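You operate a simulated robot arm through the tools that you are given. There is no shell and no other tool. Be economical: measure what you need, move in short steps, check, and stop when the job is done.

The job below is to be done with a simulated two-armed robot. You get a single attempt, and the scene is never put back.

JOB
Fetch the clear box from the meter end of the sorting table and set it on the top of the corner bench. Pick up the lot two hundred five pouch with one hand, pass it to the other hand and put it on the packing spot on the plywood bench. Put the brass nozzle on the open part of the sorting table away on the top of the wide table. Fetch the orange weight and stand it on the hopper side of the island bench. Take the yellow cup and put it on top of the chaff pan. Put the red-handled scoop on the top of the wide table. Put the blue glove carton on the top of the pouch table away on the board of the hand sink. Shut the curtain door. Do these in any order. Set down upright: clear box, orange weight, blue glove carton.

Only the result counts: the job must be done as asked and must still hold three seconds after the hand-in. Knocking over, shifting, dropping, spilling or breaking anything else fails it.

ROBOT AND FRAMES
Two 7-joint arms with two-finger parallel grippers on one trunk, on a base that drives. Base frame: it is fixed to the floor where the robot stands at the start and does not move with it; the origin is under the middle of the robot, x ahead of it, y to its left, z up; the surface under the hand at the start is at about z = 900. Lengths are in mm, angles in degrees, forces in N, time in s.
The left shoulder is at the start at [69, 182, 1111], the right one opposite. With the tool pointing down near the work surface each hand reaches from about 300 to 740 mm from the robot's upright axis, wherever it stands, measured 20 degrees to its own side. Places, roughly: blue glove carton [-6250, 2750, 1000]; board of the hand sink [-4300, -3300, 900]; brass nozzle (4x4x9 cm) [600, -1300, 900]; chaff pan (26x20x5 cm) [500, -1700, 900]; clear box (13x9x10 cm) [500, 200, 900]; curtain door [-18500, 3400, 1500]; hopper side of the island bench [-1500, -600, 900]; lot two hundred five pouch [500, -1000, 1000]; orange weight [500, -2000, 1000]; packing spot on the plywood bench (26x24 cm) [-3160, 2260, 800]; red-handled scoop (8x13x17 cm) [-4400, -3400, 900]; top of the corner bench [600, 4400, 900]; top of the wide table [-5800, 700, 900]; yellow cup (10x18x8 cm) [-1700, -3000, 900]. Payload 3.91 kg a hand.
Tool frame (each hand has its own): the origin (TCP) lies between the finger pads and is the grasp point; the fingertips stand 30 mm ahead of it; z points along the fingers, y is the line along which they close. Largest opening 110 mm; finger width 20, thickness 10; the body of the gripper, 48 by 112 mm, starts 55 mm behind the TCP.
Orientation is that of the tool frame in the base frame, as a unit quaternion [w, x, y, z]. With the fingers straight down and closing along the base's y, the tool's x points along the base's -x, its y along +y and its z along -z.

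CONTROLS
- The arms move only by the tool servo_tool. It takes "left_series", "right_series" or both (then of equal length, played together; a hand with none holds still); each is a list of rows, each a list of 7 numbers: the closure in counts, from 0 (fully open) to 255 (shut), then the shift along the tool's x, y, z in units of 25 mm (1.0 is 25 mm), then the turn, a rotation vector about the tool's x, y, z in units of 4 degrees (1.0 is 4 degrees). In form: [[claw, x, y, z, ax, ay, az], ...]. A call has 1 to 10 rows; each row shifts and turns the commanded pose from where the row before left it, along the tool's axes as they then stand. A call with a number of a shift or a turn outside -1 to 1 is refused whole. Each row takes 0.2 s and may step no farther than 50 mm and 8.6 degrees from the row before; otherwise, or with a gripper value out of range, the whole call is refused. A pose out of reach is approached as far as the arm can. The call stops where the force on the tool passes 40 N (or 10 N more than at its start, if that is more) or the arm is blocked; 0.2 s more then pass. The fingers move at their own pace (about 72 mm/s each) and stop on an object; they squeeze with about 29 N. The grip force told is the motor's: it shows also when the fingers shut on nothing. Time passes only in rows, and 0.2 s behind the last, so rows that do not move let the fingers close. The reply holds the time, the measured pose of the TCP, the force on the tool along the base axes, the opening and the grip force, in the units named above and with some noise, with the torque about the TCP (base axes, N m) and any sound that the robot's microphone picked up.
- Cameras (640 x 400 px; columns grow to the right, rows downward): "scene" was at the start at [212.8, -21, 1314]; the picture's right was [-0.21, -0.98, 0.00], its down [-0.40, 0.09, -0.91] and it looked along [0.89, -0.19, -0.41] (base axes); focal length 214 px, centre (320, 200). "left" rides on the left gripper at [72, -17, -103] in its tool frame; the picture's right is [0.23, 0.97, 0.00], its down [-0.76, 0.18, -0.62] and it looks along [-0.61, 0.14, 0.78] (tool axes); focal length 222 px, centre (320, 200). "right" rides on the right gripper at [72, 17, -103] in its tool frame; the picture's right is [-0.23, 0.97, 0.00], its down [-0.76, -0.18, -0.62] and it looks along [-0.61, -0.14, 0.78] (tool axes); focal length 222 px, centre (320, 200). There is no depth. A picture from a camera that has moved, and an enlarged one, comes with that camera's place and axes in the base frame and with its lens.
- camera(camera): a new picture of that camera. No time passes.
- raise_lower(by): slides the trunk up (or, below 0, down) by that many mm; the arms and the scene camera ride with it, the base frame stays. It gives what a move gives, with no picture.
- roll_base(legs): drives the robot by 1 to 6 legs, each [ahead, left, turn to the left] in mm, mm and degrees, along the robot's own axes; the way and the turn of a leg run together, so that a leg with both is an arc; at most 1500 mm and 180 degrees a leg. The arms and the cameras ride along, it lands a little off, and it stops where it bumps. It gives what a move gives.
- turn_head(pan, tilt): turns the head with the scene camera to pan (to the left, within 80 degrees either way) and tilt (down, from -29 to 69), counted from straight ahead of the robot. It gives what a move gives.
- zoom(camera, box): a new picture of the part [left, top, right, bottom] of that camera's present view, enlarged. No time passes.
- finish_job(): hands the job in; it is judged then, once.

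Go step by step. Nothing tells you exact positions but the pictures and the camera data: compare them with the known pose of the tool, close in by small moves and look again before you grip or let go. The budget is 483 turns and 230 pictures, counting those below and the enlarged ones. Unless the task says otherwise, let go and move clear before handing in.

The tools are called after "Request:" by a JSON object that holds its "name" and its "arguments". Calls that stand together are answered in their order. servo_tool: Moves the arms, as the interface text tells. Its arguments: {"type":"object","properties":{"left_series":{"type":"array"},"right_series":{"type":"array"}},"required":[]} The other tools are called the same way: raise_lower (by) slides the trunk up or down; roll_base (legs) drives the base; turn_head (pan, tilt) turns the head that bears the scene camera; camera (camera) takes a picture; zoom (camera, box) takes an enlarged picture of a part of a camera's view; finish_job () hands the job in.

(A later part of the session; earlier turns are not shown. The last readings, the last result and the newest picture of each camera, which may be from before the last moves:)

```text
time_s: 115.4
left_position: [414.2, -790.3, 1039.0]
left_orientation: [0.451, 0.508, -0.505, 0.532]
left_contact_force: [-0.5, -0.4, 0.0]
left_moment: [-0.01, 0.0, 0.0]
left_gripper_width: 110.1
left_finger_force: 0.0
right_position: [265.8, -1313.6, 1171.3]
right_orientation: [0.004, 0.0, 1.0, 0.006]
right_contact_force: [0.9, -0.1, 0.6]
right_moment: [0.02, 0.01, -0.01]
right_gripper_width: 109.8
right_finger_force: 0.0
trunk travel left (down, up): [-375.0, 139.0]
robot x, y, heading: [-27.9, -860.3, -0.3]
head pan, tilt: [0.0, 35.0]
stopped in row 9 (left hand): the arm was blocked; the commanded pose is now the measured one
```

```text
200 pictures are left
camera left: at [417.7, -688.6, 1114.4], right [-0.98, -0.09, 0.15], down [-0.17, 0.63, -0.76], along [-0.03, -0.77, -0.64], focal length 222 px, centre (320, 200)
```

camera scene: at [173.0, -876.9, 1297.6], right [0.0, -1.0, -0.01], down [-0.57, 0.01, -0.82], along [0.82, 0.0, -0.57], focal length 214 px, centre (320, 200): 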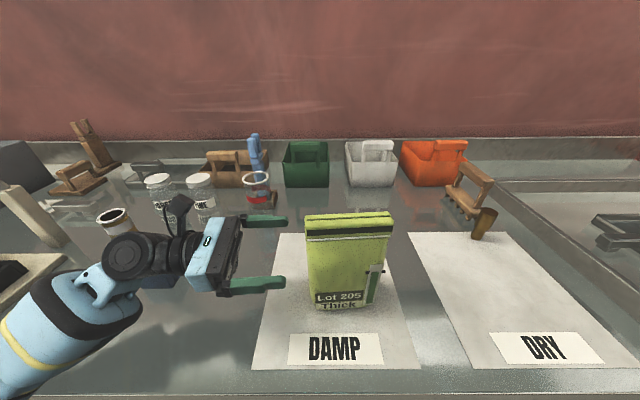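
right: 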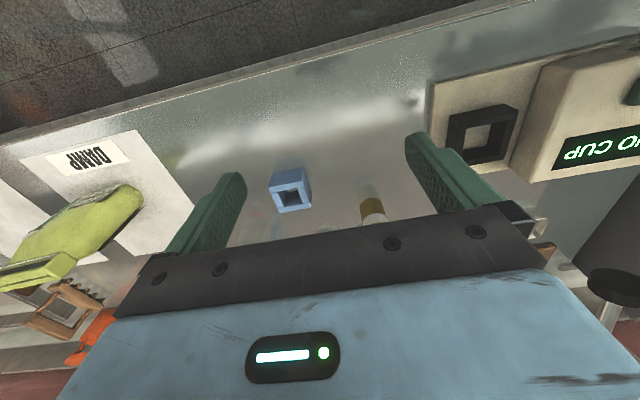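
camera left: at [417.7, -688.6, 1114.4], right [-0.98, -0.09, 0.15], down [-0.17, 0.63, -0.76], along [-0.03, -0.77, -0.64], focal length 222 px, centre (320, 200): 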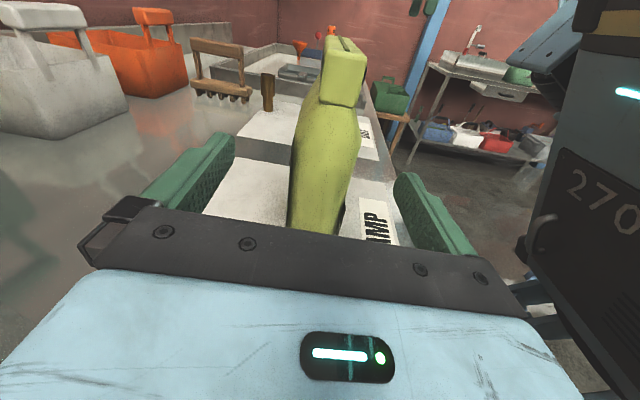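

Something blocked: probably the left elbow on the table's edge. I'll back the hand up, raise the trunk, and then come down again from a higher shoulder.

Request:
{"name": "servo_tool", "arguments": {"left_series": [[0, 0.8, 0, -0.3, 0, 0, 0], [0, 0.8, 0, -0.3, 0, 0, 0], [0, 0.8, 0, -0.3, 0, 0, 0]]}}

Request:
{"name": "raise_lower", "arguments": {"by": 130}}

Request:
{"name": "turn_head", "arguments": {"pan": 30, "tilt": 45}}

Request:
{"name": "camera", "arguments": {"camera": "scene"}}

```text
time_s: 116.2
left_position: [415.7, -761.5, 1090.2]
left_orientation: [0.462, 0.51, -0.497, 0.527]
left_contact_force: [0.3, -0.6, -0.2]
left_moment: [-0.05, 0.02, 0.0]
left_gripper_width: 109.8
left_finger_force: 0.0
right_position: [273.2, -1303.4, 1173.7]
right_orientation: [0.001, 0.001, 1.0, 0.0]
right_contact_force: [-0.2, -0.2, 0.7]
right_moment: [-0.01, 0.0, -0.02]
right_gripper_width: 109.8
right_finger_force: 0.1
trunk travel left (down, up): [-375.0, 139.0]
robot x, y, heading: [-25.9, -863.6, -0.2]
head pan, tilt: [0.0, 35.0]
```

```text
time_s: 117.8
left_position: [419.1, -762.5, 1219.5]
left_orientation: [0.461, 0.511, -0.498, 0.528]
left_contact_force: [0.7, 0.2, -0.5]
left_moment: [-0.02, 0.02, 0.03]
left_gripper_width: 110.0
left_finger_force: 0.1
right_position: [274.8, -1303.9, 1304.3]
right_orientation: [0.0, 0.001, 1.0, 0.0]
right_contact_force: [0.0, 0.3, 0.2]
right_moment: [0.0, 0.06, 0.01]
right_gripper_width: 110.1
right_finger_force: 0.0
trunk travel left (down, up): [-505.0, 9.0]
robot x, y, heading: [-27.1, -865.7, -0.2]
head pan, tilt: [0.0, 35.0]
```

```text
time_s: 118.7
left_position: [418.1, -763.0, 1221.7]
left_orientation: [0.461, 0.51, -0.498, 0.529]
left_contact_force: [-0.4, -0.7, 0.7]
left_moment: [-0.01, 0.0, -0.01]
left_gripper_width: 110.1
left_finger_force: 0.1
right_position: [274.6, -1303.8, 1304.5]
right_orientation: [0.001, 0.001, 1.0, 0.0]
right_contact_force: [-1.2, -0.1, -0.6]
right_moment: [0.03, 0.04, -0.01]
right_gripper_width: 109.9
right_finger_force: 0.2
trunk travel left (down, up): [-505.0, 9.0]
robot x, y, heading: [-29.0, -863.7, -0.0]
head pan, tilt: [30.0, 45.0]
```

```text
199 pictures are left
camera scene: at [64.7, -824.7, 1435.3], right [0.5, -0.87, 0.0], down [-0.61, -0.35, -0.71], along [0.61, 0.35, -0.71], focal length 214 px, centre (320, 200)
```

scene: 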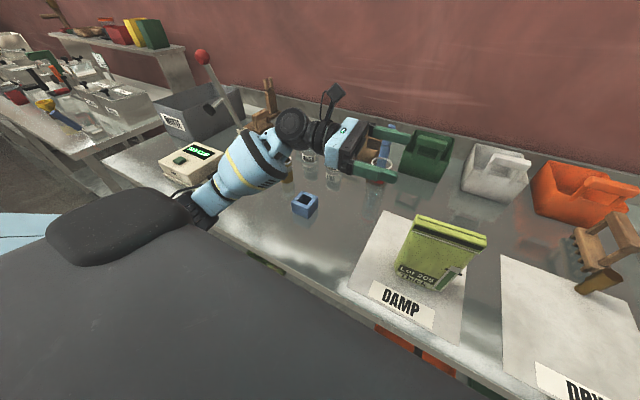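

Trunk is higher now. I'll bring the left hand down to z≈1015 again.

Request:
{"name": "servo_tool", "arguments": {"left_series": [[0, -0.92, 0.06, 0.16, 0, 0, 0], [0, -0.92, 0.06, 0.16, 0, 0, 0], [0, -0.92, 0.06, 0.16, 0, 0, 0], [0, -0.92, 0.06, 0.16, 0, 0, 0], [0, -0.92, 0.06, 0.16, 0, 0, 0], [0, -0.92, 0.06, 0.16, 0, 0, 0], [0, -0.92, 0.06, 0.16, 0, 0, 0], [0, -0.92, 0.06, 0.16, 0, 0, 0], [0, -0.92, 0.06, 0.16, 0, 0, 0]]}}

Request:
{"name": "camera", "arguments": {"camera": "scene"}}

Request:
{"name": "camera", "arguments": {"camera": "left"}}

```text
time_s: 120.7
left_position: [417.9, -796.4, 1013.5]
left_orientation: [0.462, 0.51, -0.498, 0.528]
left_contact_force: [0.0, -0.3, 0.6]
left_moment: [-0.02, 0.02, 0.0]
left_gripper_width: 110.2
left_finger_force: 0.1
right_position: [275.1, -1303.7, 1303.9]
right_orientation: [0.001, 0.0, 1.0, 0.0]
right_contact_force: [0.4, 0.6, -0.4]
right_moment: [-0.02, -0.02, -0.04]
right_gripper_width: 110.1
right_finger_force: 0.2
trunk travel left (down, up): [-505.0, 9.0]
robot x, y, heading: [-29.3, -862.1, -0.3]
head pan, tilt: [30.0, 45.0]
```

```text
198 pictures are left
camera scene: at [64.8, -824.8, 1435.3], right [0.5, -0.87, 0.0], down [-0.61, -0.35, -0.71], along [0.61, 0.35, -0.71], focal length 214 px, centre (320, 200)
```

scene: 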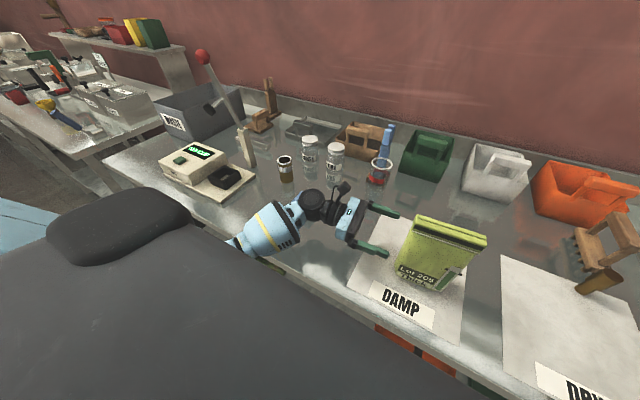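

```text
197 pictures are left
camera left: at [422.8, -694.0, 1087.8], right [-0.98, -0.08, 0.17], down [-0.19, 0.62, -0.76], along [-0.05, -0.78, -0.63], focal length 222 px, centre (320, 200)
```

left: 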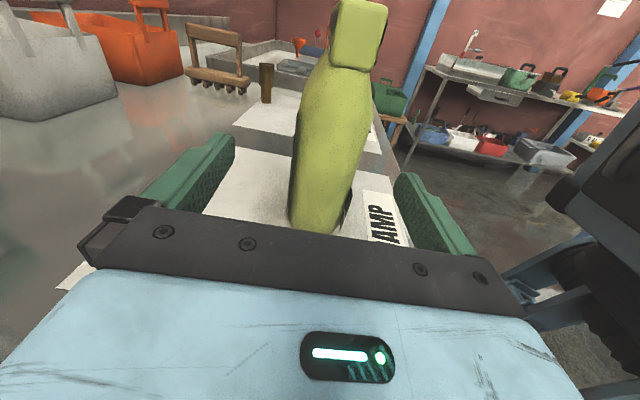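

The pouch is centred between the fingers. I'll advance about 85 mm.

Request:
{"name": "servo_tool", "arguments": {"left_series": [[0, 0, 0.07, 0.85, 0, 0, 0], [0, 0, 0.07, 0.85, 0, 0, 0], [0, 0, 0.07, 0.85, 0, 0, 0], [0, 0, 0.07, 0.85, 0, 0, 0]]}}

Request:
{"name": "camera", "arguments": {"camera": "left"}}

Request:
{"name": "camera", "arguments": {"camera": "scene"}}

```text
time_s: 121.7
left_position: [419.2, -884.0, 1011.1]
left_orientation: [0.461, 0.51, -0.499, 0.528]
left_contact_force: [0.9, 0.4, 0.0]
left_moment: [0.0, 0.02, 0.01]
left_gripper_width: 110.1
left_finger_force: 0.1
right_position: [274.4, -1302.8, 1304.0]
right_orientation: [0.0, 0.0, 1.0, 0.0]
right_contact_force: [0.1, -0.5, 0.2]
right_moment: [0.02, 0.0, 0.01]
right_gripper_width: 110.2
right_finger_force: 0.1
trunk travel left (down, up): [-505.0, 9.0]
robot x, y, heading: [-26.3, -866.0, -0.3]
head pan, tilt: [30.0, 45.0]
```

```text
196 pictures are left
camera left: at [422.7, -781.5, 1085.6], right [-0.98, -0.08, 0.17], down [-0.19, 0.62, -0.76], along [-0.05, -0.78, -0.63], focal length 222 px, centre (320, 200)
```

left: 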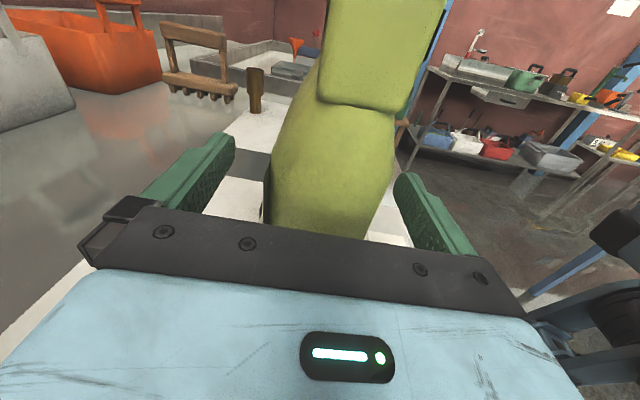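

```text
195 pictures are left
camera scene: at [64.7, -825.2, 1435.3], right [0.5, -0.87, 0.0], down [-0.61, -0.35, -0.71], along [0.61, 0.35, -0.71], focal length 214 px, centre (320, 200)
```

scene: 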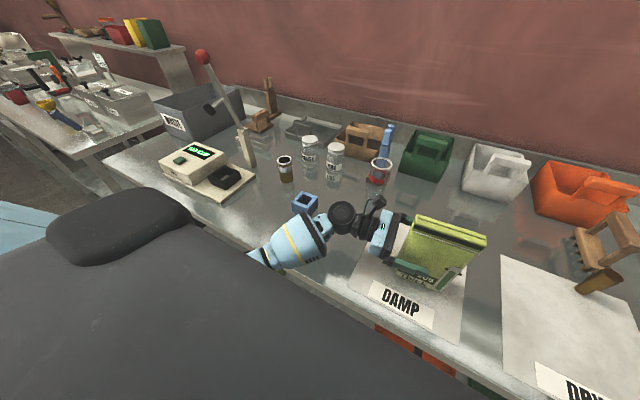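

The pouch sits between the fingers; I close and lift slowly.

Request:
{"name": "servo_tool", "arguments": {"left_series": [[255, 0, 0, 0, 0, 0, 0], [255, 0, 0, 0, 0, 0, 0], [255, 0, 0, 0, 0, 0, 0], [255, 0, 0, 0, 0, 0, 0], [255, 0, 0, 0, 0, 0, 0]]}}

Request:
{"name": "servo_tool", "arguments": {"left_series": [[255, 0.3, 0, 0, 0, 0, 0], [255, 0.4, 0, 0, 0, 0, 0], [255, 0.5, 0, 0, 0, 0, 0], [255, 0.5, 0, 0, 0, 0, 0], [255, 0.5, 0, 0, 0, 0, 0], [255, 0.5, 0, 0, 0, 0, 0]]}}

Request:
{"name": "camera", "arguments": {"camera": "scene"}}

Request:
{"name": "camera", "arguments": {"camera": "left"}}

```text
time_s: 122.9
left_position: [417.8, -883.0, 1011.6]
left_orientation: [0.462, 0.509, -0.499, 0.528]
left_contact_force: [-0.5, -1.5, 0.7]
left_moment: [0.02, 0.16, -0.03]
left_gripper_width: 60.8
left_finger_force: 28.5
right_position: [274.6, -1303.1, 1304.2]
right_orientation: [0.001, 0.001, 1.0, 0.0]
right_contact_force: [-0.1, -0.1, -0.4]
right_moment: [0.05, 0.01, -0.04]
right_gripper_width: 110.0
right_finger_force: 0.0
trunk travel left (down, up): [-505.0, 9.0]
robot x, y, heading: [-30.4, -864.9, -0.0]
head pan, tilt: [30.0, 45.0]
```

```text
time_s: 124.3
left_position: [415.8, -881.8, 1078.0]
left_orientation: [0.461, 0.51, -0.499, 0.529]
left_contact_force: [-0.9, -0.8, -3.0]
left_moment: [0.11, 0.0, 0.04]
left_gripper_width: 61.0
left_finger_force: 28.4
right_position: [275.6, -1303.5, 1304.7]
right_orientation: [0.0, 0.001, 1.0, 0.0]
right_contact_force: [0.6, -0.7, 0.8]
right_moment: [-0.01, 0.0, -0.02]
right_gripper_width: 109.9
right_finger_force: 0.1
trunk travel left (down, up): [-505.0, 9.0]
robot x, y, heading: [-24.6, -867.5, -0.1]
head pan, tilt: [30.0, 45.0]
```

```text
194 pictures are left
camera scene: at [64.8, -824.6, 1435.3], right [0.5, -0.87, 0.0], down [-0.61, -0.35, -0.71], along [0.61, 0.35, -0.71], focal length 214 px, centre (320, 200)
```

scene: 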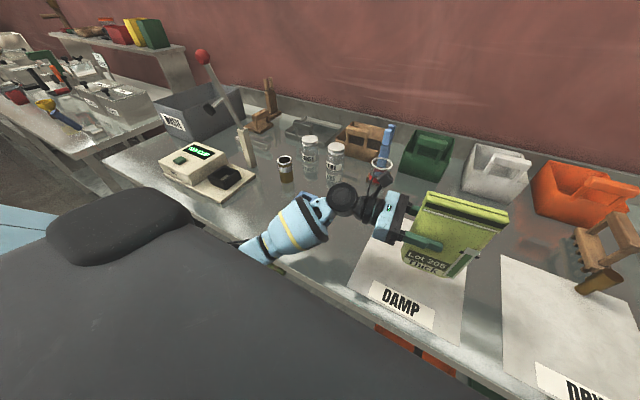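

```text
193 pictures are left
camera left: at [420.0, -780.6, 1152.4], right [-0.98, -0.08, 0.17], down [-0.18, 0.62, -0.76], along [-0.04, -0.78, -0.63], focal length 222 px, centre (320, 200)
```

left: 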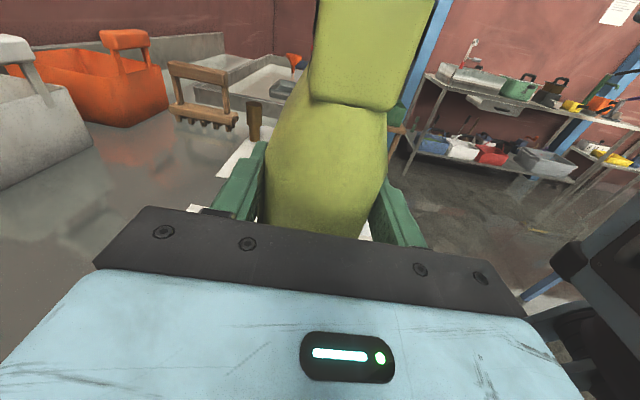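

Pouch is lifted and held. I'll turn the right hand 90° so its fingers close along x.

Request:
{"name": "servo_tool", "arguments": {"right_series": [[0, 0, 0, 0, 0, 0, -1], [0, 0, 0, 0, 0, 0, -1], [0, 0, 0, 0, 0, 0, -1], [0, 0, 0, 0, 0, 0, -1], [0, 0, 0, 0, 0, 0, -1], [0, 0, 0, 0, 0, 0, -1], [0, 0, 0, 0, 0, 0, -1], [0, 0, 0, 0, 0, 0, -1], [0, 0, 0, 0, 0, 0, -1], [0, 0, 0, 0, 0, 0, -1]]}}

Request:
{"name": "servo_tool", "arguments": {"right_series": [[0, 0, 0, 0, 0, 0, -1], [0, 0, 0, 0, 0, 0, -1], [0, 0, 0, 0, 0, 0, -1], [0, 0, 0, 0, 0, 0, -1], [0, 0, 0, 0, 0, 0, -1], [0, 0, 0, 0, 0, 0, -1], [0, 0, 0, 0, 0, 0, -1], [0, 0, 0, 0, 0, 0, -1], [0, 0, 0, 0, 0, 0, -1], [0, 0, 0, 0, 0, 0, -1]]}}

Request:
{"name": "servo_tool", "arguments": {"right_series": [[0, 0, 0, 0, 0, 0, -1], [0, 0, 0, 0, 0, 0, -1], [0, 0, 0, 0, 0, 0, -1], [0, 0, 0, 0, 0, 0, -0.5]]}}

Request:
{"name": "turn_head", "arguments": {"pan": 0, "tilt": 35}}

Request:
{"name": "camera", "arguments": {"camera": "scene"}}

```text
time_s: 126.5
left_position: [416.2, -882.2, 1078.9]
left_orientation: [0.461, 0.51, -0.498, 0.529]
left_contact_force: [0.1, -0.6, -3.4]
left_moment: [0.09, -0.03, 0.01]
left_gripper_width: 60.6
left_finger_force: 29.2
right_position: [274.1, -1301.9, 1304.4]
right_orientation: [0.001, -0.342, 0.94, -0.001]
right_contact_force: [-0.3, -0.6, 0.4]
right_moment: [-0.01, 0.03, 0.01]
right_gripper_width: 109.9
right_finger_force: 0.1
trunk travel left (down, up): [-505.0, 9.0]
robot x, y, heading: [-25.3, -859.1, -0.1]
head pan, tilt: [30.0, 45.0]
```

```text
time_s: 128.7
left_position: [415.9, -883.3, 1079.1]
left_orientation: [0.46, 0.511, -0.498, 0.529]
left_contact_force: [-0.4, -0.5, -3.3]
left_moment: [0.07, 0.05, 0.0]
left_gripper_width: 60.6
left_finger_force: 29.3
right_position: [273.5, -1303.7, 1303.6]
right_orientation: [0.0, -0.643, 0.766, 0.0]
right_contact_force: [0.3, -0.3, 0.0]
right_moment: [-0.04, -0.01, -0.01]
right_gripper_width: 110.1
right_finger_force: 0.1
trunk travel left (down, up): [-505.0, 9.0]
robot x, y, heading: [-23.8, -864.4, -0.0]
head pan, tilt: [30.0, 45.0]
```

```text
time_s: 129.7
left_position: [416.5, -881.8, 1078.6]
left_orientation: [0.46, 0.51, -0.498, 0.529]
left_contact_force: [-0.1, 0.3, -3.2]
left_moment: [0.09, 0.01, -0.02]
left_gripper_width: 60.3
left_finger_force: 28.6
right_position: [275.1, -1302.5, 1304.6]
right_orientation: [-0.001, 0.731, -0.682, 0.001]
right_contact_force: [0.3, -0.2, 0.6]
right_moment: [-0.03, -0.03, -0.03]
right_gripper_width: 110.1
right_finger_force: 0.1
trunk travel left (down, up): [-505.0, 9.0]
robot x, y, heading: [-29.8, -865.7, -0.0]
head pan, tilt: [30.0, 45.0]
```

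```text
time_s: 130.7
left_position: [415.1, -882.6, 1079.6]
left_orientation: [0.461, 0.51, -0.498, 0.528]
left_contact_force: [0.3, 0.1, -3.0]
left_moment: [0.09, 0.01, -0.01]
left_gripper_width: 60.1
left_finger_force: 29.3
right_position: [275.1, -1302.5, 1305.5]
right_orientation: [-0.001, 0.73, -0.683, 0.001]
right_contact_force: [-0.1, -0.9, -0.7]
right_moment: [0.04, 0.01, 0.0]
right_gripper_width: 110.1
right_finger_force: 0.0
trunk travel left (down, up): [-505.0, 9.0]
robot x, y, heading: [-28.5, -864.2, -0.4]
head pan, tilt: [0.0, 35.0]
```

```text
192 pictures are left
camera scene: at [82.4, -865.2, 1450.1], right [0.0, -1.0, 0.0], down [-0.57, 0.0, -0.82], along [0.82, 0.0, -0.57], focal length 214 px, centre (320, 200)
```

scene: 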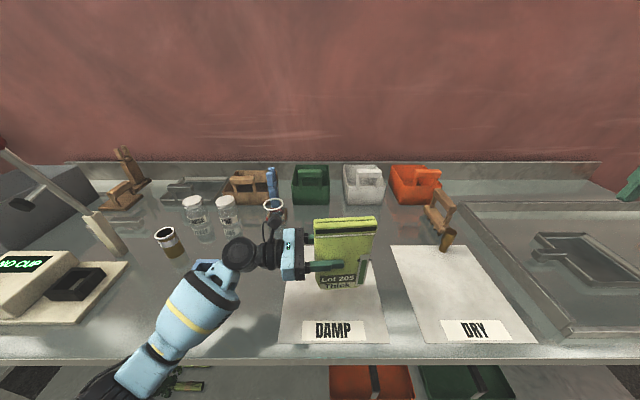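

Request:
{"name": "zoom", "arguments": {"camera": "scene", "box": [280, 200, 400, 300]}}

```text
4.00 times, centred on (340, 250) of scene
camera zoom: at [82.4, -865.2, 1450.1], right [0.0, -1.0, 0.0], down [-0.57, 0.0, -0.82], along [0.82, 0.0, -0.57], focal length 858 px, centre (240, 0)
```

zoom: 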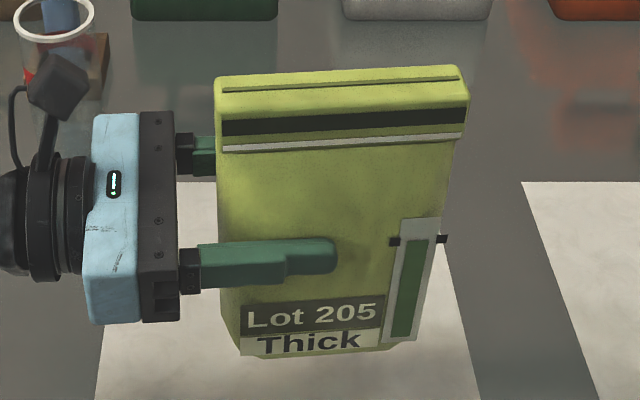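

The pouch's top is at about [417,−915,1165]. I'll bring the right hand over it.

Request:
{"name": "servo_tool", "arguments": {"right_series": [[0, -0.93, -0.417, 0.04, 0, 0, 0], [0, -0.93, -0.417, 0.04, 0, 0, 0], [0, -0.93, -0.417, 0.04, 0, 0, 0], [0, -0.93, -0.417, 0.04, 0, 0, 0], [0, -0.93, -0.417, 0.04, 0, 0, 0], [0, -0.93, -0.417, 0.04, 0, 0, 0], [0, -0.93, -0.417, 0.04, 0, 0, 0], [0, -0.93, -0.417, 0.04, 0, 0, 0]]}}

Request:
{"name": "servo_tool", "arguments": {"right_series": [[0, -0.93, -0.417, 0.04, 0, 0, 0], [0, -0.93, -0.417, 0.04, 0, 0, 0], [0, -0.93, -0.417, 0.04, 0, 0, 0], [0, -0.93, -0.417, 0.04, 0, 0, 0], [0, -0.93, -0.417, 0.04, 0, 0, 0], [0, -0.93, -0.417, 0.04, 0, 0, 0], [0, -0.93, -0.417, 0.04, 0, 0, 0], [0, -0.93, -0.417, 0.04, 0, 0, 0]]}}

Request:
{"name": "camera", "arguments": {"camera": "right"}}

Request:
{"name": "camera", "arguments": {"camera": "scene"}}

```text
time_s: 132.5
left_position: [417.1, -881.5, 1078.2]
left_orientation: [0.462, 0.509, -0.499, 0.528]
left_contact_force: [0.4, -0.1, -2.6]
left_moment: [0.09, -0.01, -0.02]
left_gripper_width: 60.5
left_finger_force: 28.8
right_position: [344.4, -1110.5, 1297.0]
right_orientation: [0.0, 0.73, -0.683, 0.0]
right_contact_force: [-0.3, -0.6, 0.3]
right_moment: [-0.02, 0.01, -0.01]
right_gripper_width: 110.0
right_finger_force: 0.0
trunk travel left (down, up): [-505.0, 9.0]
robot x, y, heading: [-28.3, -862.1, -0.0]
head pan, tilt: [0.0, 35.0]
```

```text
time_s: 134.3
left_position: [416.5, -882.1, 1079.5]
left_orientation: [0.461, 0.51, -0.498, 0.529]
left_contact_force: [-0.6, 0.0, -3.9]
left_moment: [0.09, 0.01, -0.01]
left_gripper_width: 60.4
left_finger_force: 29.2
right_position: [382.4, -1013.4, 1290.8]
right_orientation: [-0.002, 0.729, -0.684, -0.001]
right_contact_force: [-0.1, -0.1, 0.0]
right_moment: [0.0, 0.01, 0.02]
right_gripper_width: 110.2
right_finger_force: 0.0
right hand out of reach, approached as far as the arm can: row 5, 6, 7, 8
trunk travel left (down, up): [-505.0, 9.0]
robot x, y, heading: [-28.0, -860.2, -0.0]
head pan, tilt: [0.0, 35.0]
```

```text
190 pictures are left
camera right: at [369.8, -1086.1, 1395.1], right [-0.99, 0.16, 0.0], down [0.13, 0.77, 0.63], along [0.1, 0.62, -0.78], focal length 222 px, centre (320, 200)
```

right: 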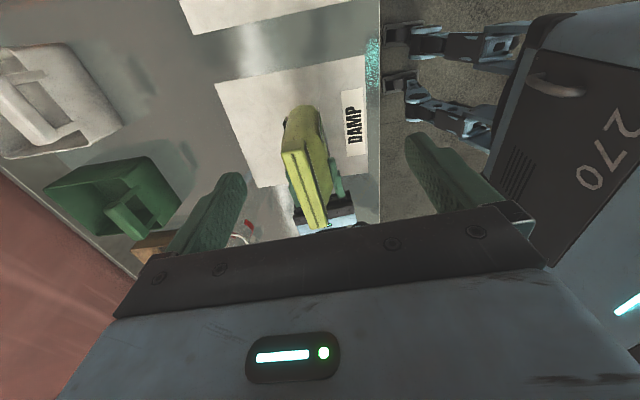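

```text
189 pictures are left
camera scene: at [82.0, -865.3, 1450.2], right [0.0, -1.0, 0.0], down [-0.57, 0.0, -0.82], along [0.82, 0.0, -0.57], focal length 214 px, centre (320, 200)
```

scene: 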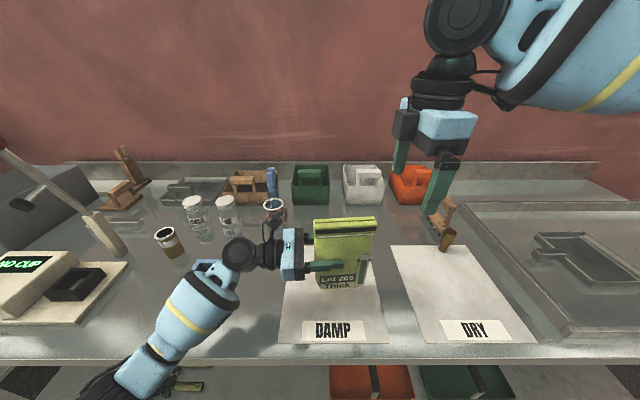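

The right hand can't get that far left at this height. I'll pull it back to the right and bring the pouch to it with the left hand.

Request:
{"name": "servo_tool", "arguments": {"left_series": [[255, 0.03, 0.24, 0.84, 0, 0, 0], [255, 0.03, 0.24, 0.84, 0, 0, 0], [255, 0.03, 0.24, 0.84, 0, 0, 0], [255, 0.03, 0.24, 0.84, 0, 0, 0], [255, 0.03, 0.24, 0.84, 0, 0, 0], [255, 0.03, 0.24, 0.84, 0, 0, 0], [255, 0.03, 0.24, 0.84, 0, 0, 0]], "right_series": [[0, 0.93, 0.417, 0, 0, 0, 0], [0, 0.93, 0.417, 0, 0, 0, 0], [0, 0.93, 0.417, 0, 0, 0, 0], [0, 0.93, 0.417, 0, 0, 0, 0], [0, 0.93, 0.417, 0, 0, 0, 0], [0, 0.93, 0.417, 0, 0, 0, 0], [0, 0.93, 0.417, 0, 0, 0, 0]]}}

Request:
{"name": "camera", "arguments": {"camera": "right"}}

Request:
{"name": "camera", "arguments": {"camera": "scene"}}

```text
time_s: 135.9
left_position: [383.2, -1030.3, 1080.4]
left_orientation: [0.46, 0.511, -0.498, 0.529]
left_contact_force: [0.3, -0.9, -2.0]
left_moment: [0.13, 0.04, -0.02]
left_gripper_width: 60.6
left_finger_force: 29.3
right_position: [319.6, -1181.7, 1291.0]
right_orientation: [0.0, 0.732, -0.682, 0.0]
right_contact_force: [-0.8, 0.5, 0.5]
right_moment: [0.0, -0.05, 0.05]
right_gripper_width: 110.0
right_finger_force: 0.2
trunk travel left (down, up): [-505.0, 9.0]
robot x, y, heading: [-30.0, -862.5, 0.0]
head pan, tilt: [0.0, 35.0]
```

```text
188 pictures are left
camera right: at [307.8, -1255.2, 1395.3], right [-0.99, 0.16, 0.0], down [0.12, 0.77, 0.62], along [0.1, 0.62, -0.78], focal length 222 px, centre (320, 200)
```

right: 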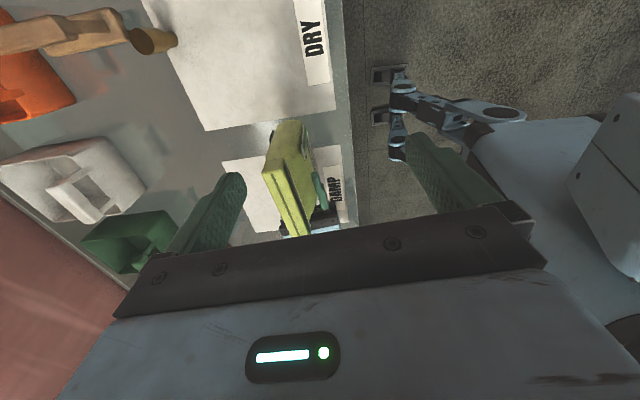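

```text
187 pictures are left
camera scene: at [81.6, -866.8, 1450.2], right [0.0, -1.0, 0.0], down [-0.57, 0.0, -0.82], along [0.82, 0.0, -0.57], focal length 214 px, centre (320, 200)
```

scene: 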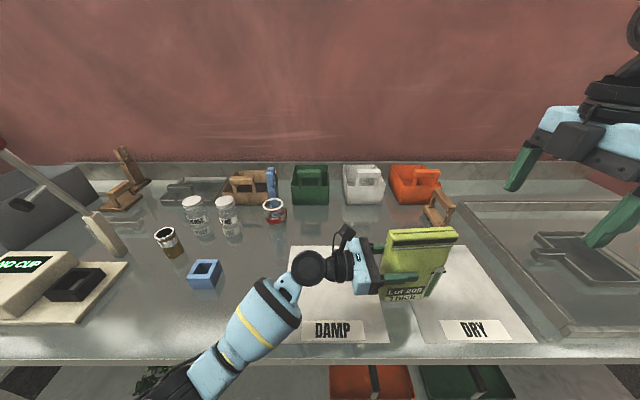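

Pouch top is now near [384,−1063,1166]. I move the right hand over it.

Request:
{"name": "servo_tool", "arguments": {"right_series": [[0, -0.91, -0.574, 0, 0, 0, 0], [0, -0.91, -0.574, 0, 0, 0, 0], [0, -0.91, -0.574, 0, 0, 0, 0], [0, -0.91, -0.574, 0, 0, 0, 0], [0, -0.91, -0.574, 0, 0, 0, 0], [0, 0, 0, 0.8, 0, 0, 0], [0, 0, 0, 0.8, 0, 0, 0]]}}

Request:
{"name": "camera", "arguments": {"camera": "right"}}

Request:
{"name": "camera", "arguments": {"camera": "scene"}}

```text
time_s: 137.5
left_position: [383.6, -1029.6, 1079.6]
left_orientation: [0.461, 0.51, -0.498, 0.528]
left_contact_force: [0.0, 0.2, -1.9]
left_moment: [0.11, 0.07, -0.02]
left_gripper_width: 60.4
left_finger_force: 28.9
right_position: [388.5, -1059.1, 1249.6]
right_orientation: [-0.001, 0.731, -0.683, 0.0]
right_contact_force: [0.0, 0.2, -0.9]
right_moment: [0.0, 0.01, -0.02]
right_gripper_width: 109.8
right_finger_force: 0.0
trunk travel left (down, up): [-505.0, 9.0]
robot x, y, heading: [-23.3, -864.1, -0.3]
head pan, tilt: [0.0, 35.0]
```

```text
186 pictures are left
camera right: at [375.2, -1131.9, 1353.8], right [-0.99, 0.16, 0.0], down [0.12, 0.77, 0.62], along [0.1, 0.61, -0.78], focal length 222 px, centre (320, 200)
```

right: 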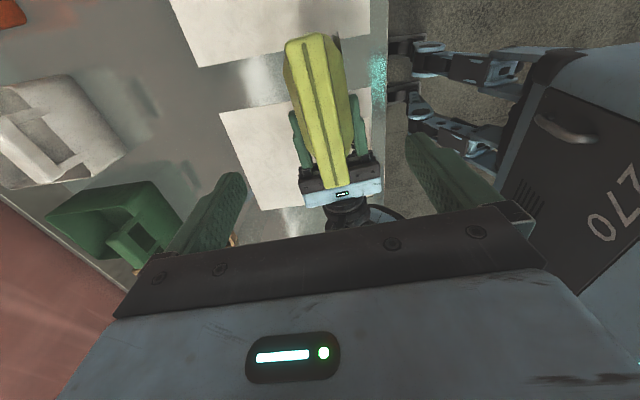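

```text
185 pictures are left
camera scene: at [82.9, -865.1, 1450.1], right [0.0, -1.0, 0.0], down [-0.57, 0.0, -0.82], along [0.82, 0.0, -0.57], focal length 214 px, centre (320, 200)
```

scene: 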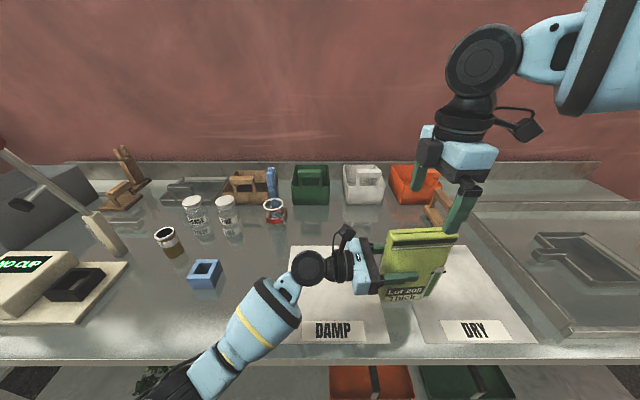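

Well aligned; shift 7 mm and descend around the pouch's top, then close.

Request:
{"name": "servo_tool", "arguments": {"right_series": [[0, 0, 0.28, 0.85, 0, 0, 0], [0, 0, 0, 0.85, 0, 0, 0], [0, 0, 0, 0.85, 0, 0, 0], [0, 0, 0, 0.85, 0, 0, 0], [0, 0, 0, 0.85, 0, 0, 0]]}}

Request:
{"name": "camera", "arguments": {"camera": "scene"}}

Request:
{"name": "camera", "arguments": {"camera": "right"}}

```text
time_s: 138.7
left_position: [382.6, -1029.2, 1078.9]
left_orientation: [0.461, 0.51, -0.498, 0.528]
left_contact_force: [0.4, -1.1, -3.6]
left_moment: [0.06, 0.04, 0.0]
left_gripper_width: 60.4
left_finger_force: 29.2
right_position: [379.7, -1060.2, 1143.4]
right_orientation: [-0.001, 0.731, -0.682, 0.001]
right_contact_force: [-0.2, 0.8, -0.2]
right_moment: [-0.05, -0.01, 0.0]
right_gripper_width: 109.9
right_finger_force: 0.2
trunk travel left (down, up): [-505.0, 9.0]
robot x, y, heading: [-25.2, -863.1, -0.1]
head pan, tilt: [0.0, 35.0]
```

```text
184 pictures are left
camera scene: at [82.9, -865.3, 1450.0], right [0.0, -1.0, 0.0], down [-0.57, 0.0, -0.82], along [0.82, 0.0, -0.57], focal length 214 px, centre (320, 200)
```

scene: 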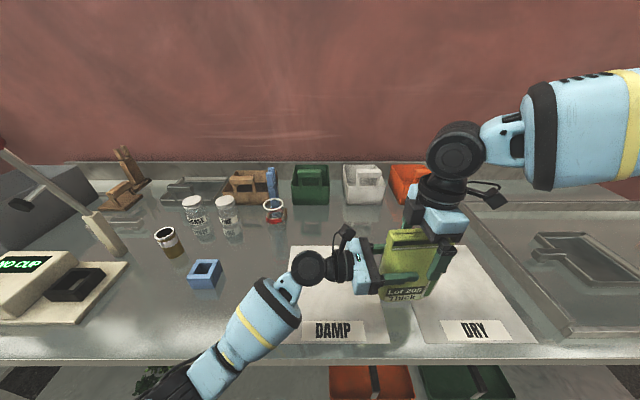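

```text
183 pictures are left
camera right: at [367.5, -1133.9, 1247.4], right [-0.99, 0.16, 0.0], down [0.12, 0.77, 0.62], along [0.1, 0.62, -0.78], focal length 222 px, centre (320, 200)
```

right: 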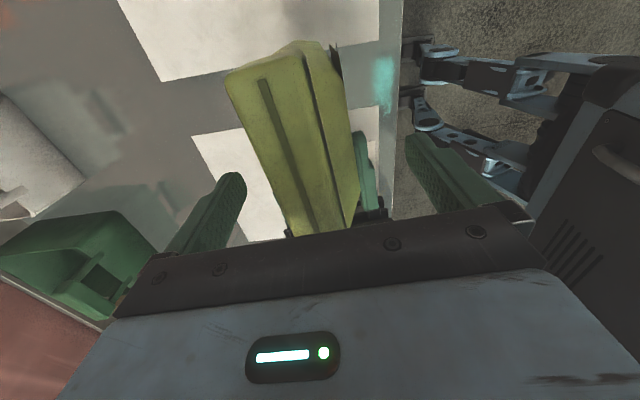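

Request:
{"name": "servo_tool", "arguments": {"right_series": [[255, 0, 0, 0, 0, 0, 0], [255, 0, 0, 0, 0, 0, 0], [255, 0, 0, 0, 0, 0, 0], [255, 0, 0, 0, 0, 0, 0], [255, 0, 0, 0, 0, 0, 0]]}}

Request:
{"name": "camera", "arguments": {"camera": "right"}}

```text
time_s: 139.9
left_position: [381.4, -1029.8, 1077.5]
left_orientation: [0.462, 0.509, -0.5, 0.526]
left_contact_force: [-23.9, 4.0, -9.8]
left_moment: [0.0, -0.77, -0.61]
left_gripper_width: 59.8
left_finger_force: 29.0
right_position: [381.6, -1061.0, 1144.7]
right_orientation: [-0.004, 0.73, -0.683, 0.003]
right_contact_force: [23.5, -3.4, 6.4]
right_moment: [0.06, -0.86, -0.09]
right_gripper_width: 45.1
right_finger_force: 29.0
trunk travel left (down, up): [-505.0, 9.0]
robot x, y, heading: [-27.8, -864.4, -0.1]
head pan, tilt: [0.0, 35.0]
```

```text
182 pictures are left
camera right: at [368.1, -1134.2, 1248.9], right [-0.99, 0.16, -0.01], down [0.12, 0.77, 0.63], along [0.11, 0.62, -0.78], focal length 222 px, centre (320, 200)
```

right: 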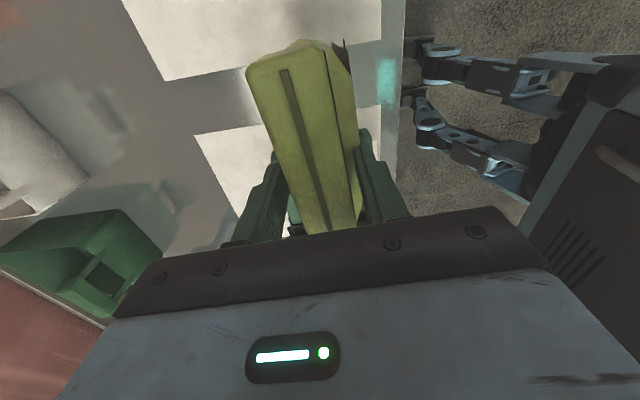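

Both grip, but the right fingers are on the flared part and a bit off-centre. I'll open the right, raise it 25 mm onto the flat seal, shift +5 mm in x and close again.

Request:
{"name": "servo_tool", "arguments": {"right_series": [[0, 0, 0, 0, 0, 0, 0], [0, 0, 0, 0, 0, 0, 0], [0, 0, 0, 0, 0, 0, 0], [0, 0, -0.15, -0.5, 0, 0, 0], [0, 0, 0, -0.5, 0, 0, 0], [0, 0, 0, 0, 0, 0, 0], [255, 0, 0, 0, 0, 0, 0], [255, 0, 0, 0, 0, 0, 0], [255, 0, 0, 0, 0, 0, 0], [255, 0, 0, 0, 0, 0, 0]]}}

Request:
{"name": "servo_tool", "arguments": {"right_series": [[255, 0, 0, 0, 0, 0, 0], [255, 0, 0, 0, 0, 0, 0]]}}

Request:
{"name": "camera", "arguments": {"camera": "right"}}

Request:
{"name": "zoom", "arguments": {"camera": "scene", "box": [330, 180, 490, 310]}}

```text
time_s: 142.1
left_position: [385.2, -1029.0, 1078.4]
left_orientation: [0.462, 0.511, -0.497, 0.528]
left_contact_force: [9.9, -1.3, -3.8]
left_moment: [-0.08, 1.06, -0.12]
left_gripper_width: 59.7
left_finger_force: 28.6
right_position: [383.3, -1059.3, 1170.8]
right_orientation: [0.0, 0.731, -0.682, 0.0]
right_contact_force: [-7.8, 1.9, -0.2]
right_moment: [0.29, -0.28, 0.34]
right_gripper_width: 29.0
right_finger_force: 29.7
trunk travel left (down, up): [-505.0, 9.0]
robot x, y, heading: [-27.2, -863.6, -0.2]
head pan, tilt: [0.0, 35.0]
```

```text
time_s: 142.7
left_position: [383.2, -1029.1, 1079.3]
left_orientation: [0.461, 0.511, -0.497, 0.528]
left_contact_force: [12.1, -1.5, -4.9]
left_moment: [-0.18, 1.31, -0.03]
left_gripper_width: 59.8
left_finger_force: 29.3
right_position: [382.1, -1060.8, 1170.4]
right_orientation: [0.0, 0.731, -0.682, 0.0]
right_contact_force: [-12.5, 1.9, 1.6]
right_moment: [0.52, -0.23, 0.44]
right_gripper_width: 28.7
right_finger_force: 29.3
trunk travel left (down, up): [-505.0, 9.0]
robot x, y, heading: [-29.2, -859.7, -0.2]
head pan, tilt: [0.0, 35.0]
```

```text
181 pictures are left
camera right: at [370.6, -1133.7, 1273.8], right [-0.99, 0.16, 0.0], down [0.12, 0.77, 0.62], along [0.1, 0.62, -0.78], focal length 222 px, centre (320, 200)
```

right: 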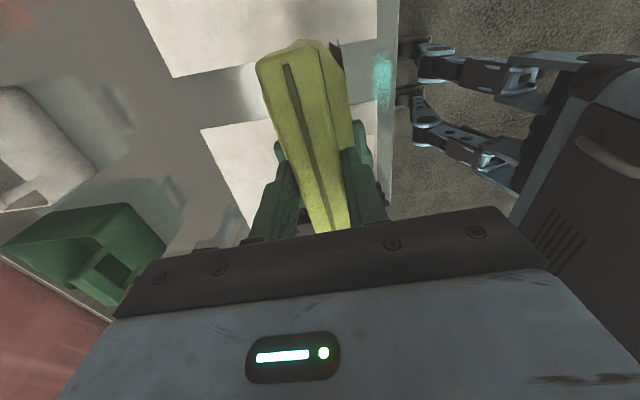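

```text
3.08 times, centred on (410, 245) of scene
camera zoom: at [82.4, -865.4, 1450.1], right [0.0, -1.0, 0.0], down [-0.57, 0.0, -0.82], along [0.82, 0.0, -0.57], focal length 660 px, centre (43, 62)
```

zoom: 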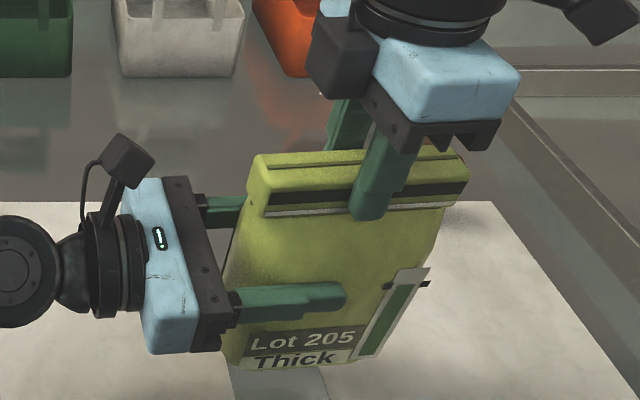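

The right hand holds the seal (28.7 mm). Now the left hand opens and withdraws.

Request:
{"name": "servo_tool", "arguments": {"left_series": [[120, 0, 0, 0, 0, 0, 0], [0, 0, 0, 0, 0, 0, 0], [0, 0, 0, 0, 0, 0, 0], [0, 0, 0, -0.5, 0, 0, 0], [0, 0, 0, -0.9, 0, 0, 0], [0, 0, 0, -0.9, 0, 0, 0], [0, 0, 0, -0.9, 0, 0, 0], [0, 0, 0, -0.9, 0, 0, 0], [0, 0.5, 0, -0.9, 0, 0, 0], [0, 0.5, 0, -0.9, 0, 0, 0]]}}

Request:
{"name": "camera", "arguments": {"camera": "scene"}}

```text
time_s: 144.9
left_position: [369.1, -886.3, 1106.9]
left_orientation: [0.461, 0.509, -0.498, 0.529]
left_contact_force: [0.3, 0.3, -0.6]
left_moment: [-0.03, -0.01, -0.01]
left_gripper_width: 109.9
left_finger_force: 0.1
right_position: [383.3, -1059.8, 1170.1]
right_orientation: [0.0, 0.731, -0.683, 0.0]
right_contact_force: [0.4, 1.0, -0.8]
right_moment: [0.0, 0.02, -0.01]
right_gripper_width: 27.9
right_finger_force: 29.1
trunk travel left (down, up): [-505.0, 9.0]
robot x, y, heading: [-23.4, -866.6, -0.0]
head pan, tilt: [0.0, 35.0]
```

```text
179 pictures are left
camera scene: at [82.2, -864.8, 1450.2], right [0.0, -1.0, 0.0], down [-0.57, 0.0, -0.82], along [0.82, 0.0, -0.57], focal length 214 px, centre (320, 200)
```

scene: 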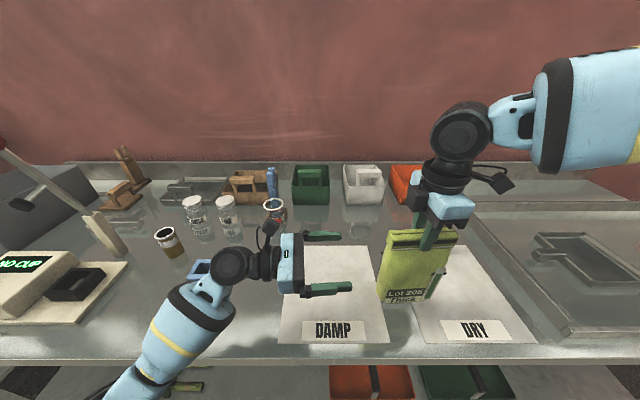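

Handover done; the pouch hangs from the right hand. I'll raise the pouch and turn the left hand back to pointing down.

Request:
{"name": "servo_tool", "arguments": {"left_series": [[0, 0.9, 0, -0.8, -1, -1, 1], [0, 0, 0, 0, -1, -1, 1], [0, 0, 0, 0, -1, -1, 1], [0, 0, 0, 0, -1, -1, 1], [0, 0, 0, 0, -1, -1, 1], [0, 0, 0, 0, -1, -1, 1], [0, 0, 0, 0, -1, -1, 1], [0, 0, 0, 0, -1, -1, 1], [0, 0, 0, 0, -1, -1, 1]], "right_series": [[255, 0, 0, -0.4, 0, 0, 0], [255, 0, 0, -0.4, 0, 0, 0], [255, 0, 0, -0.4, 0, 0, 0], [255, 0, 0, -0.4, 0, 0, 0], [255, 0, 0, -0.4, 0, 0, 0], [255, 0, 0, -0.4, 0, 0, 0], [255, 0, 0, -0.4, 0, 0, 0], [255, 0, 0, 0, 0, 0, 0], [255, 0, 0, 0, 0, 0, 0]]}}

Request:
{"name": "servo_tool", "arguments": {"left_series": [[0, 0, 0, 0, -1, -1, 1], [0, 0, 0, 0, -1, -1, 1], [0, 0, 0, 0, -1, -1, 1], [0, 0, 0, 0, -1, -1, 1], [0, 0, 0, 0, -1, -1, 1], [0, 0, 0, 0, -1, -1, 1], [0, 0, 0, 0, -1, -1, 1], [0, 0, 0, 0, -1, -1, 1]]}}

Request:
{"name": "camera", "arguments": {"camera": "scene"}}

```text
time_s: 146.9
left_position: [368.8, -866.3, 1130.8]
left_orientation: [-0.24, -0.307, 0.875, -0.289]
left_contact_force: [0.9, 0.1, 1.1]
left_moment: [0.01, 0.03, 0.01]
left_gripper_width: 110.0
left_finger_force: 0.0
right_position: [382.7, -1057.7, 1240.9]
right_orientation: [-0.001, 0.731, -0.683, 0.001]
right_contact_force: [-0.5, 0.4, -2.9]
right_moment: [0.01, -0.01, 0.0]
right_gripper_width: 27.8
right_finger_force: 28.8
trunk travel left (down, up): [-505.0, 9.0]
robot x, y, heading: [-28.7, -865.6, -0.2]
head pan, tilt: [0.0, 35.0]
```

```text
time_s: 148.7
left_position: [370.1, -866.4, 1129.8]
left_orientation: [0.018, -0.05, 0.999, -0.001]
left_contact_force: [0.1, 1.1, 0.5]
left_moment: [0.02, -0.01, -0.02]
left_gripper_width: 110.1
left_finger_force: 0.0
right_position: [382.2, -1059.4, 1239.9]
right_orientation: [-0.001, 0.731, -0.683, 0.0]
right_contact_force: [-0.3, -0.2, -2.5]
right_moment: [0.02, 0.02, 0.0]
right_gripper_width: 27.8
right_finger_force: 28.8
trunk travel left (down, up): [-505.0, 9.0]
robot x, y, heading: [-28.5, -861.8, 0.2]
head pan, tilt: [0.0, 35.0]
```

```text
178 pictures are left
camera scene: at [82.2, -865.8, 1450.1], right [0.0, -1.0, 0.0], down [-0.57, 0.0, -0.82], along [0.82, 0.0, -0.57], focal length 214 px, centre (320, 200)
```

scene: 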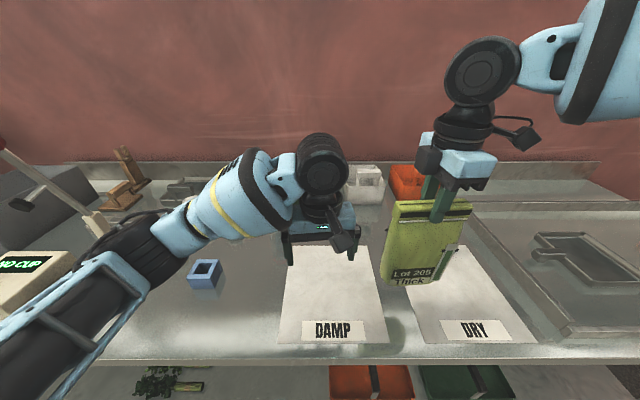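

Now I raise the left hand a little and roll right to bring the nozzle within the left hand's reach.

Request:
{"name": "servo_tool", "arguments": {"left_series": [[0, 0, 0, -0.7, 0, 0, -0.5], [0, 0, 0, -0.7, 0, 0, -0.5], [0, 0, 0, -0.7, 0, 0, -0.3]]}}

Request:
{"name": "roll_base", "arguments": {"legs": [[0, -440, 0]]}}

Request:
{"name": "camera", "arguments": {"camera": "left"}}

Request:
{"name": "camera", "arguments": {"camera": "scene"}}

```text
time_s: 149.5
left_position: [366.1, -865.3, 1184.5]
left_orientation: [0.017, -0.097, 0.995, -0.004]
left_contact_force: [-0.5, 0.7, -0.3]
left_moment: [0.0, 0.01, 0.0]
left_gripper_width: 109.8
left_finger_force: 0.1
right_position: [382.8, -1058.1, 1241.2]
right_orientation: [-0.001, 0.731, -0.683, 0.001]
right_contact_force: [0.5, 0.1, -3.9]
right_moment: [0.0, -0.01, -0.01]
right_gripper_width: 27.6
right_finger_force: 29.5
trunk travel left (down, up): [-505.0, 9.0]
robot x, y, heading: [-25.0, -869.0, -0.2]
head pan, tilt: [0.0, 35.0]
```

```text
time_s: 153.9
left_position: [364.9, -1310.9, 1182.9]
left_orientation: [0.017, -0.095, 0.995, -0.004]
left_contact_force: [-0.5, -0.1, -0.6]
left_moment: [0.03, -0.01, 0.01]
left_gripper_width: 110.1
left_finger_force: 0.1
right_position: [381.0, -1503.2, 1240.8]
right_orientation: [0.0, 0.73, -0.684, 0.0]
right_contact_force: [0.0, 0.4, -3.7]
right_moment: [-0.02, -0.02, 0.03]
right_gripper_width: 27.8
right_finger_force: 28.7
trunk travel left (down, up): [-505.0, 9.0]
robot x, y, heading: [-31.5, -1305.5, -0.2]
head pan, tilt: [0.0, 35.0]
```

```text
177 pictures are left
camera left: at [293.3, -1340.4, 1283.3], right [-0.41, 0.91, -0.02], down [0.69, 0.32, 0.65], along [0.6, 0.25, -0.76], focal length 222 px, centre (320, 200)
```

left: 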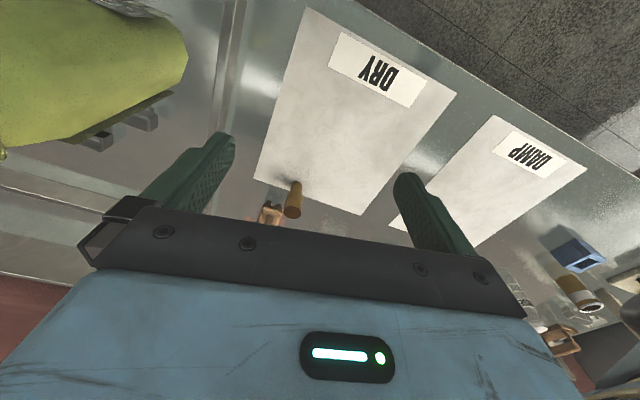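

```text
176 pictures are left
camera scene: at [81.2, -1309.9, 1450.1], right [0.0, -1.0, 0.0], down [-0.57, 0.0, -0.82], along [0.82, 0.0, -0.57], focal length 214 px, centre (320, 200)
```

scene: 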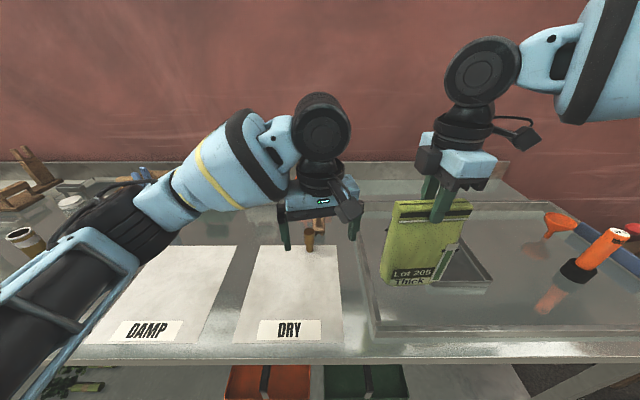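

Nozzle is at about [578,−1279], top near z 990. I'll square the left hand and move above it.

Request:
{"name": "servo_tool", "arguments": {"left_series": [[0, 0, 0, 0, 0, 0.17, 0.92], [0, 0, 0, 0, 0, 0.17, 0.92], [0, 0, 0, 0, 0, 0.17, 0.92]]}}

Request:
{"name": "servo_tool", "arguments": {"left_series": [[0, -0.94, 0.14, 0.4, 0, 0, 0], [0, -0.94, 0.14, 0.4, 0, 0, 0], [0, -0.94, 0.14, 0.4, 0, 0, 0], [0, -0.94, 0.14, 0.4, 0, 0, 0], [0, -0.94, 0.14, 0.4, 0, 0, 0], [0, -0.94, 0.14, 0.4, 0, 0, 0], [0, -0.94, 0.14, 0.4, 0, 0, 0], [0, -0.94, 0.14, 0.4, 0, 0, 0], [0, -0.94, 0.14, 0.4, 0, 0, 0]]}}

Request:
{"name": "camera", "arguments": {"camera": "left"}}

Request:
{"name": "camera", "arguments": {"camera": "scene"}}

```text
time_s: 154.7
left_position: [367.0, -1309.7, 1183.1]
left_orientation: [-0.001, 0.001, 1.0, -0.003]
left_contact_force: [-0.4, 0.5, 0.7]
left_moment: [-0.01, 0.01, 0.01]
left_gripper_width: 109.9
left_finger_force: 0.1
right_position: [381.0, -1503.7, 1239.4]
right_orientation: [0.0, 0.73, -0.684, 0.001]
right_contact_force: [0.9, -0.3, -3.2]
right_moment: [0.03, -0.01, -0.02]
right_gripper_width: 28.0
right_finger_force: 28.9
trunk travel left (down, up): [-505.0, 9.0]
robot x, y, heading: [-32.9, -1310.6, -0.1]
head pan, tilt: [0.0, 35.0]
```

```text
time_s: 156.7
left_position: [576.5, -1280.7, 1093.7]
left_orientation: [0.0, 0.002, 1.0, -0.004]
left_contact_force: [-0.8, -0.7, -0.3]
left_moment: [0.02, 0.02, 0.01]
left_gripper_width: 110.1
left_finger_force: 0.0
right_position: [380.8, -1504.3, 1239.9]
right_orientation: [-0.001, 0.73, -0.683, 0.0]
right_contact_force: [0.3, 0.2, -3.7]
right_moment: [0.01, 0.02, -0.02]
right_gripper_width: 27.8
right_finger_force: 29.2
trunk travel left (down, up): [-505.0, 9.0]
robot x, y, heading: [-27.0, -1309.4, -0.0]
head pan, tilt: [0.0, 35.0]
```

```text
175 pictures are left
camera left: at [502.1, -1296.4, 1195.8], right [-0.22, 0.97, -0.01], down [0.76, 0.18, 0.62], along [0.61, 0.13, -0.78], focal length 222 px, centre (320, 200)
```

left: 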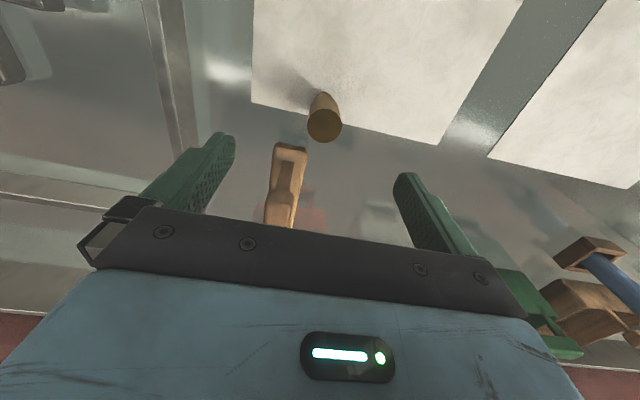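

```text
174 pictures are left
camera scene: at [81.4, -1310.6, 1450.1], right [0.0, -1.0, 0.0], down [-0.57, 0.0, -0.82], along [0.82, 0.0, -0.57], focal length 214 px, centre (320, 200)
```

scene: 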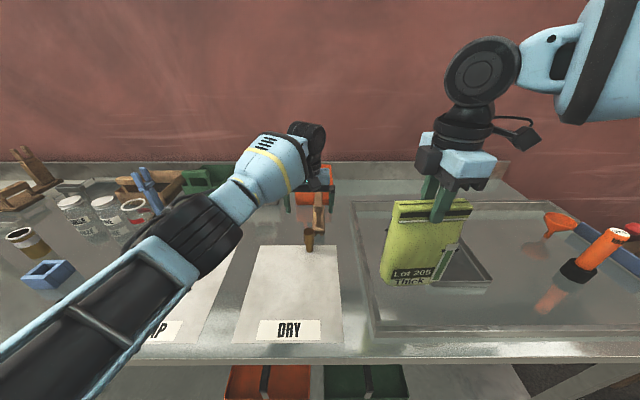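

Request:
{"name": "zoom", "arguments": {"camera": "scene", "box": [270, 160, 370, 260]}}

Request:
{"name": "zoom", "arguments": {"camera": "left", "box": [220, 70, 420, 240]}}

```text
4.00 times, centred on (320, 210) of scene
camera zoom: at [81.4, -1310.6, 1450.1], right [0.0, -1.0, 0.0], down [-0.57, 0.0, -0.82], along [0.82, 0.0, -0.57], focal length 858 px, centre (320, 160)
```

zoom: 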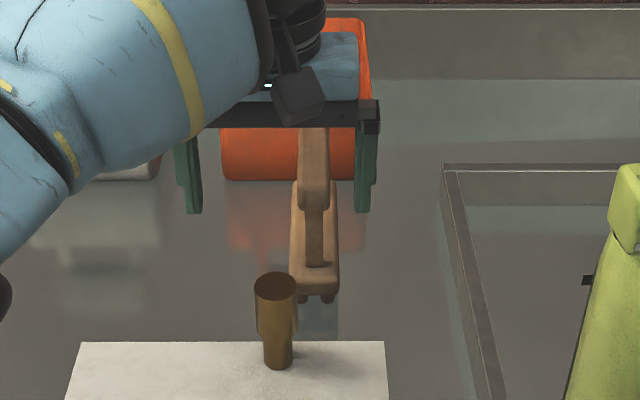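

```text
2.35 times, centred on (320, 155) of left
camera zoom: at [502.1, -1296.4, 1195.8], right [-0.22, 0.97, -0.01], down [0.76, 0.18, 0.62], along [0.61, 0.13, -0.78], focal length 523 px, centre (320, 306)
```

zoom: 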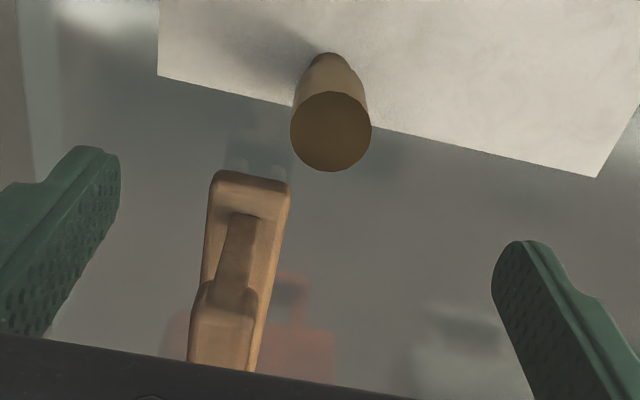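

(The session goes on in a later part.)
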